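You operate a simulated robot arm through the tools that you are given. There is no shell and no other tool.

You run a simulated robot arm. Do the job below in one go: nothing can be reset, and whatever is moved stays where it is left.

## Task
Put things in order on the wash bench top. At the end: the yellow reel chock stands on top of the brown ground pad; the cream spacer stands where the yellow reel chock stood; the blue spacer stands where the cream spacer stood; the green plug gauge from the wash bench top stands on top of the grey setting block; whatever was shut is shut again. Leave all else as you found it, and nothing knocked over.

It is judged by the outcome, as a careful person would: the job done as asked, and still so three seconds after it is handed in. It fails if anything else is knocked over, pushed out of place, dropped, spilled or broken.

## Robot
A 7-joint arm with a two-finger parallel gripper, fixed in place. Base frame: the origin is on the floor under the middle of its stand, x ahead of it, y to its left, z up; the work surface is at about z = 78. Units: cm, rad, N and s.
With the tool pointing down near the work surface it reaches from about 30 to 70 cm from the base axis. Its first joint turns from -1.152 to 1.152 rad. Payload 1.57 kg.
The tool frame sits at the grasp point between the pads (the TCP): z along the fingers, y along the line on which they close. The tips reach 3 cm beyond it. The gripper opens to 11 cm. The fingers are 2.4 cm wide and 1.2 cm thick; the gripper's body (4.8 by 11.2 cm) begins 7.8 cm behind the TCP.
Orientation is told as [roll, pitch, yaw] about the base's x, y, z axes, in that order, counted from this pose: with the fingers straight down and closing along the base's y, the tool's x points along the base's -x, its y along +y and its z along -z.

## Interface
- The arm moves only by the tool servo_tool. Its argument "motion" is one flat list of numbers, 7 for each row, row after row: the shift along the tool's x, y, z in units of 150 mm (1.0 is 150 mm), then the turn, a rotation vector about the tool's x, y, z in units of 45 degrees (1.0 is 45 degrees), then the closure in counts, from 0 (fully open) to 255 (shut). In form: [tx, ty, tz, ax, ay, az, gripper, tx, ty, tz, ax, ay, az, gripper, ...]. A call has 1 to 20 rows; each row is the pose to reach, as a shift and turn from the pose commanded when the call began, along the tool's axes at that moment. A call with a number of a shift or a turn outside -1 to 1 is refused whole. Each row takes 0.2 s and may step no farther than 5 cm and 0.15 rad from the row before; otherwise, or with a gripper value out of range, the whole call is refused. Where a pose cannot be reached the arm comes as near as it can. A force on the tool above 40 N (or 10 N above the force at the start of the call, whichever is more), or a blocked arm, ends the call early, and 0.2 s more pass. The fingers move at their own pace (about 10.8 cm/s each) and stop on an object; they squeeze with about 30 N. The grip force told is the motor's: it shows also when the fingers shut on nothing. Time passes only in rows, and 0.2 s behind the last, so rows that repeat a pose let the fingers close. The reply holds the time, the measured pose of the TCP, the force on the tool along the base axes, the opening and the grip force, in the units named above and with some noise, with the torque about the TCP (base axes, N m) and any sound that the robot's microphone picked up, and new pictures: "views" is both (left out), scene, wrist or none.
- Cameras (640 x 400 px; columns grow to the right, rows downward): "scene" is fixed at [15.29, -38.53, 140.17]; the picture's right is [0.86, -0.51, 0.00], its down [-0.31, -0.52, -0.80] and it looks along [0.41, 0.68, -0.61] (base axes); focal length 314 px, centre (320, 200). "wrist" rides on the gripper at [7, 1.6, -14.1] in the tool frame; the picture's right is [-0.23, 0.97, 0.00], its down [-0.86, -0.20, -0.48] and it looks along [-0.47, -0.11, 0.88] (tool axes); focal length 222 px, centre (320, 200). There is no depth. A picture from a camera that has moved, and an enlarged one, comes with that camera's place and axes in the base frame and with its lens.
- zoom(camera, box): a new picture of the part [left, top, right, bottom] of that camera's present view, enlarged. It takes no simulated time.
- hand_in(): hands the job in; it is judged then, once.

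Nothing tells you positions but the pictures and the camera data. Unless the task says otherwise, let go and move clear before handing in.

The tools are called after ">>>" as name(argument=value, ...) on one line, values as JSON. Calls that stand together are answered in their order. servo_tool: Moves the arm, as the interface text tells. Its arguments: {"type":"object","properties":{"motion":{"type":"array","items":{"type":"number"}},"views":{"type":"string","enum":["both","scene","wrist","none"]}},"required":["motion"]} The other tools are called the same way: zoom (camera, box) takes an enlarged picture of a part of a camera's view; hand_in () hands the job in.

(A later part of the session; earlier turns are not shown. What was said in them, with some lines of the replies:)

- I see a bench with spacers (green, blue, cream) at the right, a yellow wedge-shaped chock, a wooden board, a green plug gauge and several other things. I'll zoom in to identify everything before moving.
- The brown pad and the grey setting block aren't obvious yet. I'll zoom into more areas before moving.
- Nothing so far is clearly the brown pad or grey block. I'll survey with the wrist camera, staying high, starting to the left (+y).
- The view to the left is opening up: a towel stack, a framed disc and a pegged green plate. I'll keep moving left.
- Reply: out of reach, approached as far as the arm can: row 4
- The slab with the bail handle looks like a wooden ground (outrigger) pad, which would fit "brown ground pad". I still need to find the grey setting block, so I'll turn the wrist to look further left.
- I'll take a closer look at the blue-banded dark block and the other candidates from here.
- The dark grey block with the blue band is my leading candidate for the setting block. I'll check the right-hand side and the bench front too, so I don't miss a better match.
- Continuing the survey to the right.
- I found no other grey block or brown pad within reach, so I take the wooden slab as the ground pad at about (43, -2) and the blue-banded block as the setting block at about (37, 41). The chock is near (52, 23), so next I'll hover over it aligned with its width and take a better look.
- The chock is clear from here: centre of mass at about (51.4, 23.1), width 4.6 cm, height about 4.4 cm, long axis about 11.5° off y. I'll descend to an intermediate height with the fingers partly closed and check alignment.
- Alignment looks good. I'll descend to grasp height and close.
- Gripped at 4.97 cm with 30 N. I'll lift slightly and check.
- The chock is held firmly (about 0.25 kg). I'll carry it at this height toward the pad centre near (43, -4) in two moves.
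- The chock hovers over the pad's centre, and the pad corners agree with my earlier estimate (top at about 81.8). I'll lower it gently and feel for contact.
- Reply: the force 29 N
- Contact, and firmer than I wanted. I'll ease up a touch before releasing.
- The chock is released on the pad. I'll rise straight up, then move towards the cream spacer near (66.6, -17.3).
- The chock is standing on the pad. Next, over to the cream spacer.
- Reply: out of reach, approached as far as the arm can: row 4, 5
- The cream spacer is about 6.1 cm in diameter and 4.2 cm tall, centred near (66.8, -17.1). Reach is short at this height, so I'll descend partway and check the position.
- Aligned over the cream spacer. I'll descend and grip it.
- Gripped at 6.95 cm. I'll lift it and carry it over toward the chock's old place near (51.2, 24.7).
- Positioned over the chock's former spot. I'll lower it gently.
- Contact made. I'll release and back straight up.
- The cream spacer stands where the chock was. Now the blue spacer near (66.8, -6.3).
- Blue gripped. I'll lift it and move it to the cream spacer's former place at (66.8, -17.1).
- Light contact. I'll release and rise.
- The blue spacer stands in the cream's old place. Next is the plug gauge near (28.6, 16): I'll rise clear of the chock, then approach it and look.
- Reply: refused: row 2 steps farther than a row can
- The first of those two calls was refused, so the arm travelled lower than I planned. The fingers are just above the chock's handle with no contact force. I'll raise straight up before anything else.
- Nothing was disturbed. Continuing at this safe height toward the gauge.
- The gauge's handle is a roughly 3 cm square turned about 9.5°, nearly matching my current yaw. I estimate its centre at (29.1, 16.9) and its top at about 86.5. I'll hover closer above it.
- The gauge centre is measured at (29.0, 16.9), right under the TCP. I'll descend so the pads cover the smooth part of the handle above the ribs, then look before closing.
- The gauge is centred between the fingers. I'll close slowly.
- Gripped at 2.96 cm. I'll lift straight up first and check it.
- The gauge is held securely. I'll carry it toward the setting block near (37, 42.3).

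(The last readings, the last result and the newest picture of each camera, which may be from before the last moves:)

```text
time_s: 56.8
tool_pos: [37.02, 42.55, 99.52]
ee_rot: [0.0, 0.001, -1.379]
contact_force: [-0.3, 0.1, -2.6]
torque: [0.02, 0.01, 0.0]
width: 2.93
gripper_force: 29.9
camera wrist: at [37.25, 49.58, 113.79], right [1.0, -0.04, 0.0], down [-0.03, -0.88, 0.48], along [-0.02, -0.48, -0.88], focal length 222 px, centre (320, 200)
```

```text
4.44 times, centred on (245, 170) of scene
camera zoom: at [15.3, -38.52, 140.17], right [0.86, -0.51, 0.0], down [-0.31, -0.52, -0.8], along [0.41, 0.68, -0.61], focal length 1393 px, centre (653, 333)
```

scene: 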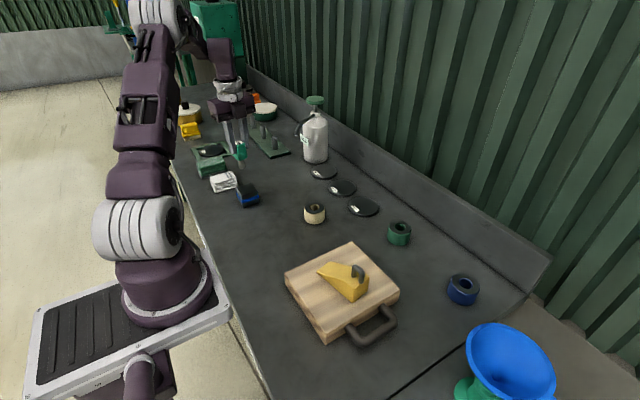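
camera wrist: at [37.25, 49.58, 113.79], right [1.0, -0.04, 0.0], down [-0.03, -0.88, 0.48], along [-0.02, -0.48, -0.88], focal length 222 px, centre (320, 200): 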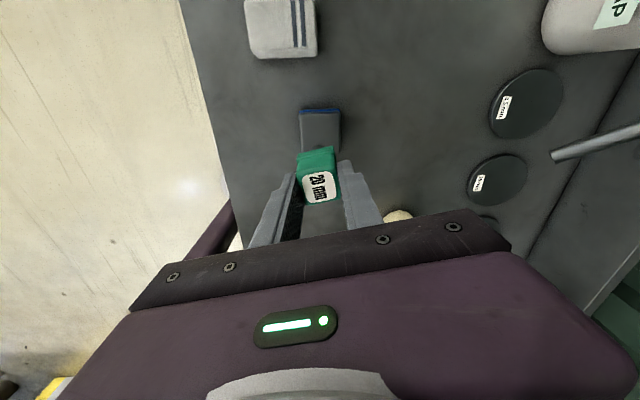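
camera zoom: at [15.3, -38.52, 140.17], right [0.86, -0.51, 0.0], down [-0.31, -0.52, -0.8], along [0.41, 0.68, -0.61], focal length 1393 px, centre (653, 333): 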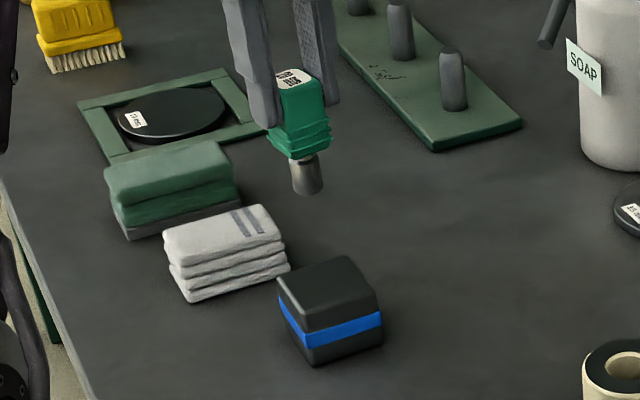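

The gauge is right above the block's top face, whose centre is about (36.95, 42.7). I'll lower most of the way and check.

>>> servo_tool(motion=[0.01, 0, 0.15, 0, 0, 0, 255, 0.01, 0, 0.3, 0, 0, 0, 255, 0.01, 0, 0.4, 0, 0, 0, 255, 0.01, 0, 0.44, 0, 0, 0, 255, 0.01, 0, 0.44, 0, 0, 0, 255], views="both")

>>> zoom(camera="scene", box=[210, 145, 280, 215])

>>> zoom(camera="wrist", box=[260, 80, 380, 210])

```text
time_s: 58.0
tool_pos: [36.93, 42.69, 92.85]
ee_rot: [0.0, -0.001, -1.378]
contact_force: [0.0, 1.1, -2.6]
torque: [-0.04, 0.01, 0.02]
width: 2.98
gripper_force: 30.0
camera wrist: at [37.25, 49.74, 107.17], right [1.0, -0.04, 0.0], down [-0.03, -0.88, 0.48], along [-0.02, -0.48, -0.88], focal length 222 px, centre (320, 200)
```

scene: 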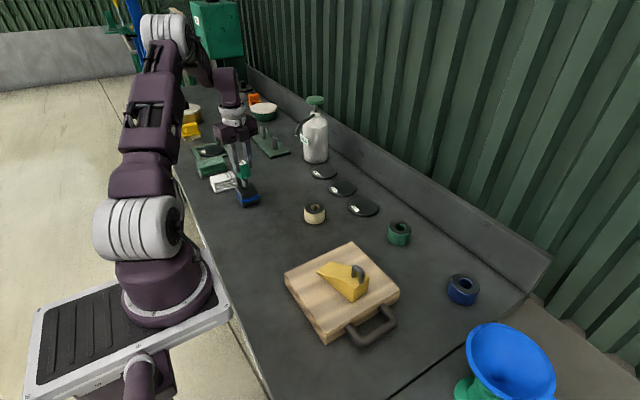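
wrist: 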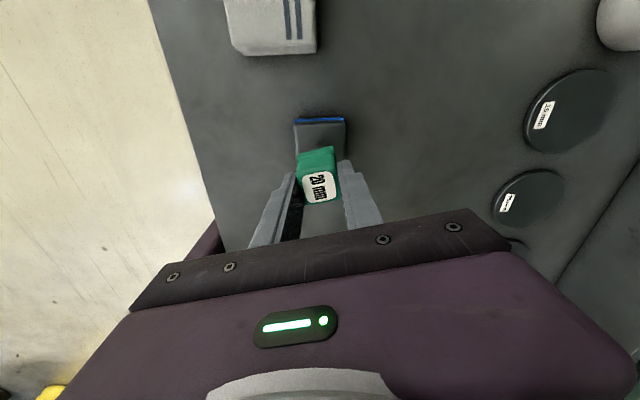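

```text
5.71 times, centred on (245, 180) of scene
camera zoom: at [15.3, -38.52, 140.17], right [0.86, -0.51, 0.0], down [-0.31, -0.52, -0.8], along [0.41, 0.68, -0.61], focal length 1792 px, centre (749, 314)
```

zoom: 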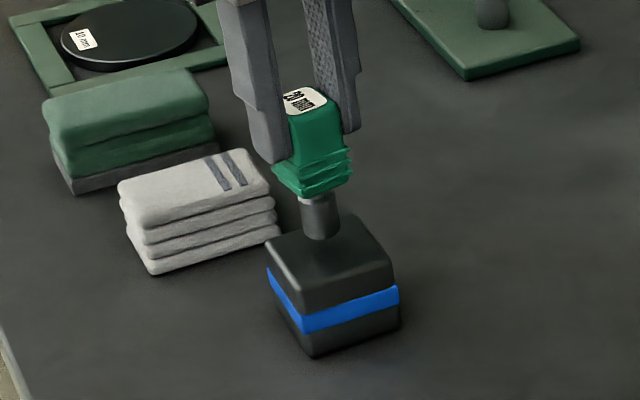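

```text
3.08 times, centred on (320, 145) of wrist
camera zoom: at [37.25, 49.74, 107.17], right [1.0, -0.04, 0.0], down [-0.03, -0.88, 0.48], along [-0.02, -0.48, -0.88], focal length 684 px, centre (320, 369)
```

zoom: 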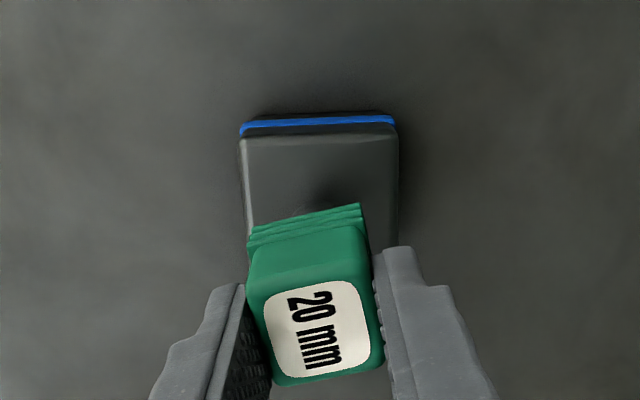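

The plug is directly above the block's top centre. I'll lower in small steps and watch the force.

>>> servo_tool(motion=[0, 0, 0.02, 0, 0, 0, 255, 0, 0, 0.035, 0, 0, 0, 255, 0, 0, 0.05, 0, 0, 0, 255], views="none")

```text
time_s: 58.8
tool_pos: [37.01, 42.76, 92.23]
ee_rot: [0.0, 0.001, -1.38]
contact_force: [-0.6, -0.1, -2.8]
torque: [-0.02, 0.02, 0.01]
width: 2.95
gripper_force: 29.6
```

>>> servo_tool(motion=[0, 0, 0.008, 0, 0, 0, 255, 0, 0, 0.016, 0, 0, 0, 255, 0, 0, 0.024, 0, 0, 0, 255], views="none")

```text
time_s: 59.6
tool_pos: [37.0, 42.7, 91.86]
ee_rot: [0.0, -0.001, -1.379]
contact_force: [0.8, -0.2, -2.5]
torque: [0.01, 0.0, -0.04]
width: 2.96
gripper_force: 30.1
```

>>> servo_tool(motion=[0, 0, 0.008, 0, 0, 0, 255, 0, 0, 0.016, 0, 0, 0, 255], views="none")

>>> zoom(camera="scene", box=[220, 160, 270, 210])

```text
time_s: 60.2
tool_pos: [36.93, 42.56, 91.79]
ee_rot: [0.002, 0.0, -1.379]
contact_force: [-0.5, -3.7, 14.0]
torque: [-0.34, 0.07, 0.02]
width: 2.93
gripper_force: 30.2
```

```text
8.00 times, centred on (245, 185) of scene
camera zoom: at [15.28, -38.56, 140.17], right [0.86, -0.51, 0.0], down [-0.31, -0.52, -0.8], along [0.41, 0.68, -0.61], focal length 2508 px, centre (920, 320)
```

zoom: 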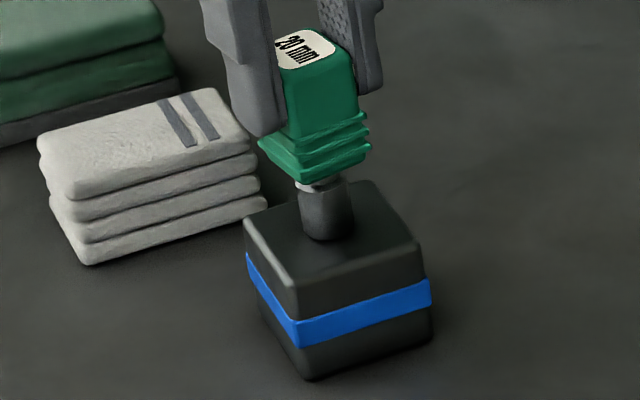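

Contact at z = 91.8. I'll ease off a hair, check the force, then open gradually.

>>> servo_tool(motion=[0, 0, -0.004, 0, 0, 0, 255, 0, 0, -0.004, 0, 0, 0, 255], views="none")

```text
time_s: 60.8
tool_pos: [37.05, 42.68, 91.79]
ee_rot: [0.001, -0.001, -1.379]
contact_force: [3.1, -1.4, 10.1]
torque: [-0.19, -0.22, 0.04]
width: 2.95
gripper_force: 29.5
```

>>> servo_tool(motion=[0, 0, -0.004, 0, 0, 0, 255, 0, 0, -0.004, 0, 0, 0, 255], views="none")

```text
time_s: 61.4
tool_pos: [36.93, 42.67, 91.63]
ee_rot: [0.001, 0.0, -1.378]
contact_force: [2.0, 0.1, 2.9]
torque: [0.02, -0.18, 0.01]
width: 2.93
gripper_force: 30.0
```

Light contact now. Releasing gradually.

>>> servo_tool(motion=[0, 0, 0, 0, 0, 0, 184, 0, 0, 0, 0, 0, 0, 178, 0, 0, 0, 0, 0, 0, 165, 0, 0, 0, 0, 0, 0, 140, 0, 0, 0, 0, 0, 0, 110, 0, 0, 0, 0, 0, 0, 93, 0, 0, 0, 0, 0, 0, 93], views="both")

>>> zoom(camera="scene", box=[220, 150, 270, 210])

>>> zoom(camera="wrist", box=[260, 80, 380, 210])

```text
time_s: 63.0
tool_pos: [36.94, 42.71, 91.71]
ee_rot: [-0.001, 0.001, -1.38]
contact_force: [0.8, -0.1, 0.0]
torque: [0.0, -0.01, -0.03]
width: 6.99
gripper_force: 0.1
camera wrist: at [37.25, 49.77, 105.98], right [1.0, -0.04, 0.0], down [-0.03, -0.88, 0.48], along [-0.02, -0.48, -0.88], focal length 222 px, centre (320, 200)
```

scene: 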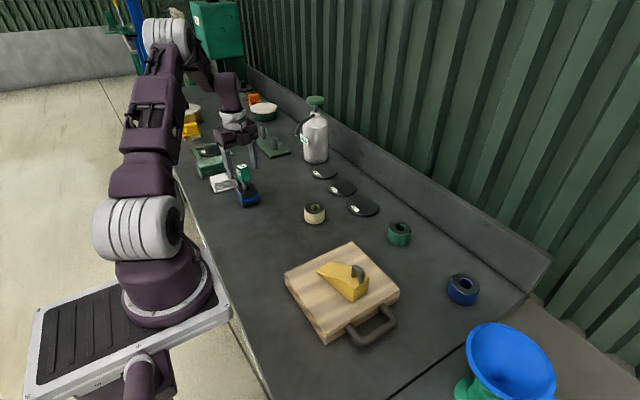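
wrist: 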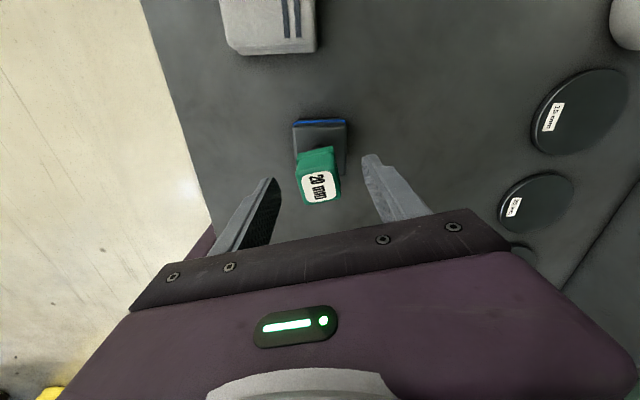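

```text
6.67 times, centred on (245, 180) of scene
camera zoom: at [15.29, -38.53, 140.17], right [0.86, -0.51, 0.0], down [-0.31, -0.52, -0.8], along [0.41, 0.68, -0.61], focal length 2090 px, centre (820, 333)
```

zoom: 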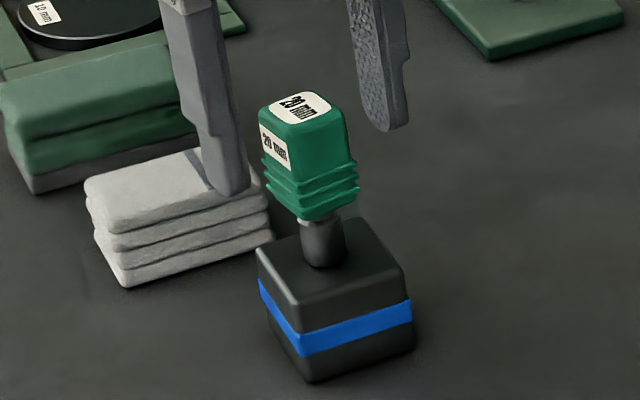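

```text
3.08 times, centred on (320, 145) of wrist
camera zoom: at [37.25, 49.77, 105.98], right [1.0, -0.04, 0.0], down [-0.03, -0.88, 0.48], along [-0.02, -0.48, -0.88], focal length 684 px, centre (320, 369)
```

zoom: 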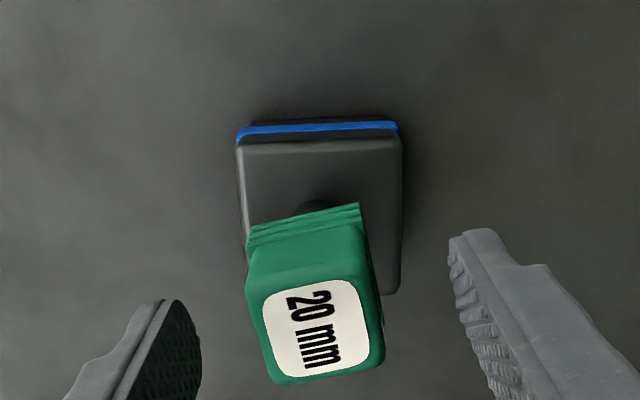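

The gauge stands upright on the block. I'll rise straight up and inspect the whole scene.

>>> servo_tool(motion=[0, 0, -0.1, 0, 0, 0, 93, 0, 0, -0.3, 0, 0, 0, 93, 0, 0, -0.6, 0, 0, 0, 93, 0, 0, -0.9, 0, 0, 0, 93, 0, 0, -1.0, 0, 0, 0, 93, 0, 0, -1.0, 0, 0, 0, 93], views="both")

```text
time_s: 64.4
tool_pos: [36.95, 42.49, 106.74]
ee_rot: [-0.001, 0.001, -1.38]
contact_force: [-0.5, 0.0, -0.4]
torque: [0.03, -0.01, 0.01]
width: 6.98
gripper_force: 0.0
camera wrist: at [37.24, 49.59, 120.94], right [1.0, -0.04, 0.0], down [-0.03, -0.88, 0.48], along [-0.02, -0.48, -0.88], focal length 222 px, centre (320, 200)
```

scene: 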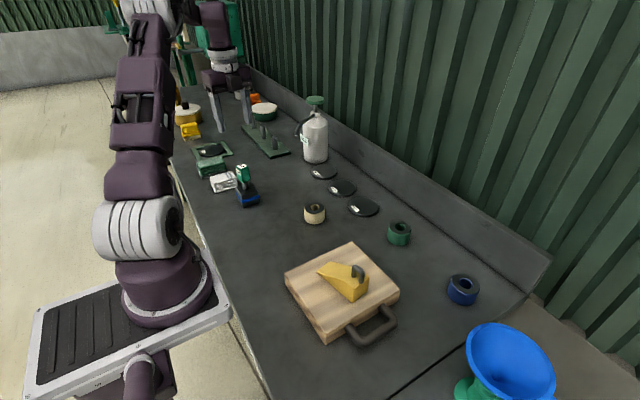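
wrist: 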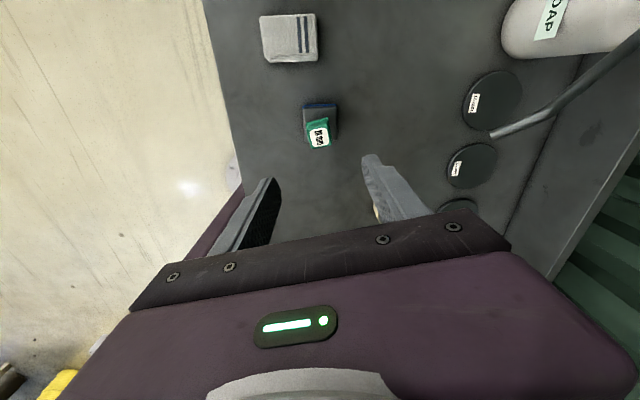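

>>> zoom(camera="scene", box=[180, 60, 340, 215])

>>> zoom(camera="scene", box=[270, 180, 500, 350])

>>> zoom(camera="scene", box=[185, 135, 245, 185])

>>> zoom(camera="wrist", box=[240, 0, 400, 180])

```text
2.58 times, centred on (260, 138) of scene
camera zoom: at [15.29, -38.53, 140.17], right [0.86, -0.51, 0.0], down [-0.31, -0.52, -0.8], along [0.41, 0.68, -0.61], focal length 809 px, centre (475, 361)
```

zoom: 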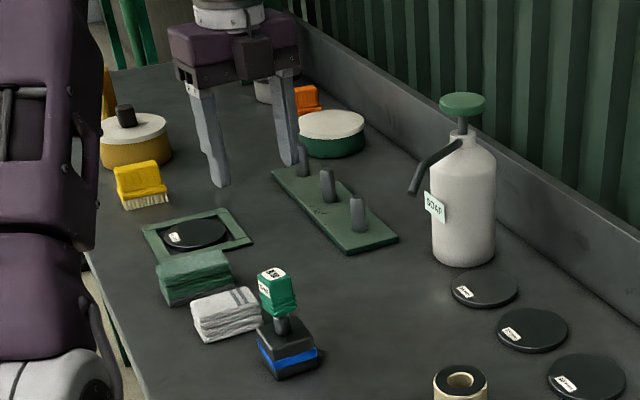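

```text
2.35 times, centred on (385, 265) of scene
camera zoom: at [15.29, -38.53, 140.17], right [0.86, -0.51, 0.0], down [-0.31, -0.52, -0.8], along [0.41, 0.68, -0.61], focal length 738 px, centre (167, 47)
```

zoom: 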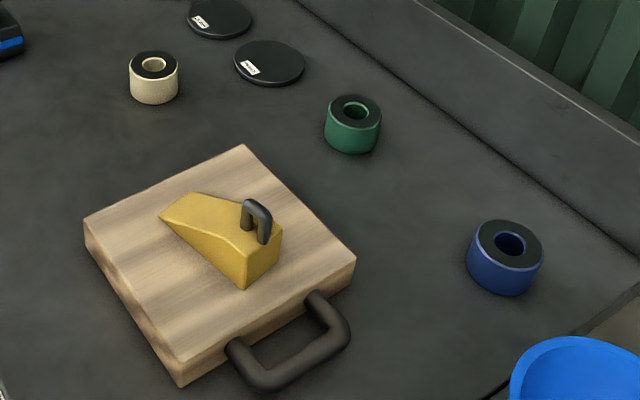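

```text
8.00 times, centred on (215, 160) of scene
camera zoom: at [15.29, -38.53, 140.17], right [0.86, -0.51, 0.0], down [-0.31, -0.52, -0.8], along [0.41, 0.68, -0.61], focal length 2508 px, centre (1160, 520)
```

zoom: 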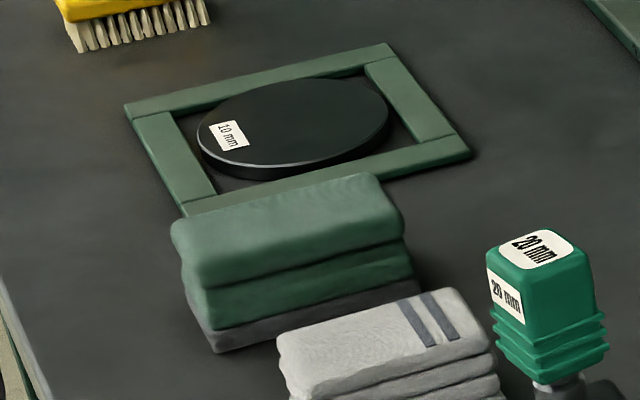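

```text
2.22 times, centred on (320, 90) of wrist
camera zoom: at [37.24, 49.59, 120.94], right [1.0, -0.04, 0.0], down [-0.03, -0.88, 0.48], along [-0.02, -0.48, -0.88], focal length 494 px, centre (320, 444)
```

zoom: 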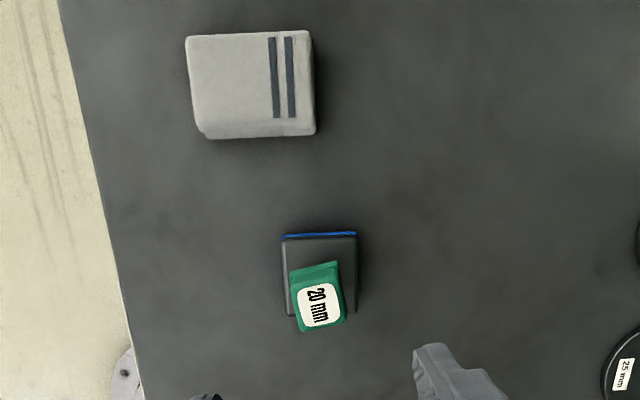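

>>> zoom(camera="scene", box=[380, 210, 500, 320])

>>> zoom(camera="scene", box=[280, 150, 440, 250])

```text
3.64 times, centred on (440, 265) of scene
camera zoom: at [15.29, -38.53, 140.17], right [0.86, -0.51, 0.0], down [-0.31, -0.52, -0.8], along [0.41, 0.68, -0.61], focal length 1140 px, centre (-116, -36)
```

zoom: 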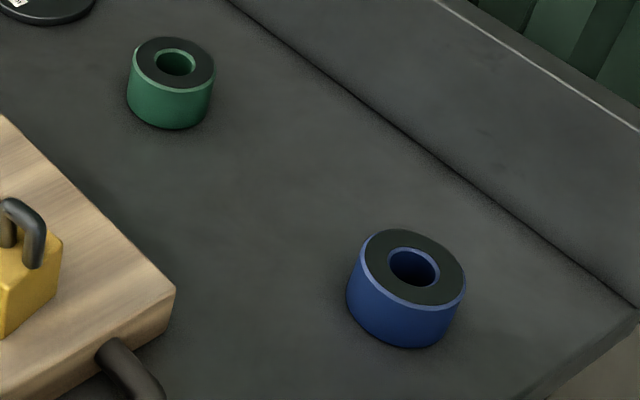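

```text
4.00 times, centred on (360, 200) of scene
camera zoom: at [15.29, -38.53, 140.17], right [0.86, -0.51, 0.0], down [-0.31, -0.52, -0.8], along [0.41, 0.68, -0.61], focal length 1254 px, centre (160, 200)
```

zoom: 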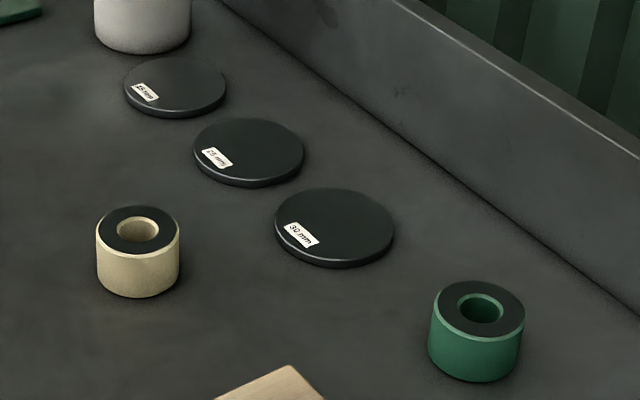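

All four placements look right. The chock stands on the pad and the cream spacer is in the chock's old place. The blue spacer is within about 3 mm of the cream's old place, and the plug gauge stands upright on the block. Nothing else has moved, nothing had to be opened, and the arm is clear, so I'm handing in.

>>> hand_in()

```text
The job is handed in.
```

All four moves are done and the job is handed in, but no result has come back. The pad and the setting block were my identifications from how they looked.

- **Yellow reel chock:** it stands on the wooden slab with the handle, which I took to be the brown ground pad.
- **Cream spacer:** it stands where the chock was, centred on the spot the chock covered.
- **Blue spacer:** it stands where the cream spacer was, within about 3 mm.
- **Green plug gauge:** it stands upright on the dark grey block with the blue band. I took that to be the grey setting block because I found no other grey block within reach.

I opened nothing, so there was nothing to shut again. In the last pictures everything else looked undisturbed and upright, and the arm was clear of it all.

One move was refused partway through, so the fingers passed lower than planned over the chock's handle. They touched nothing, and the chock did not move.
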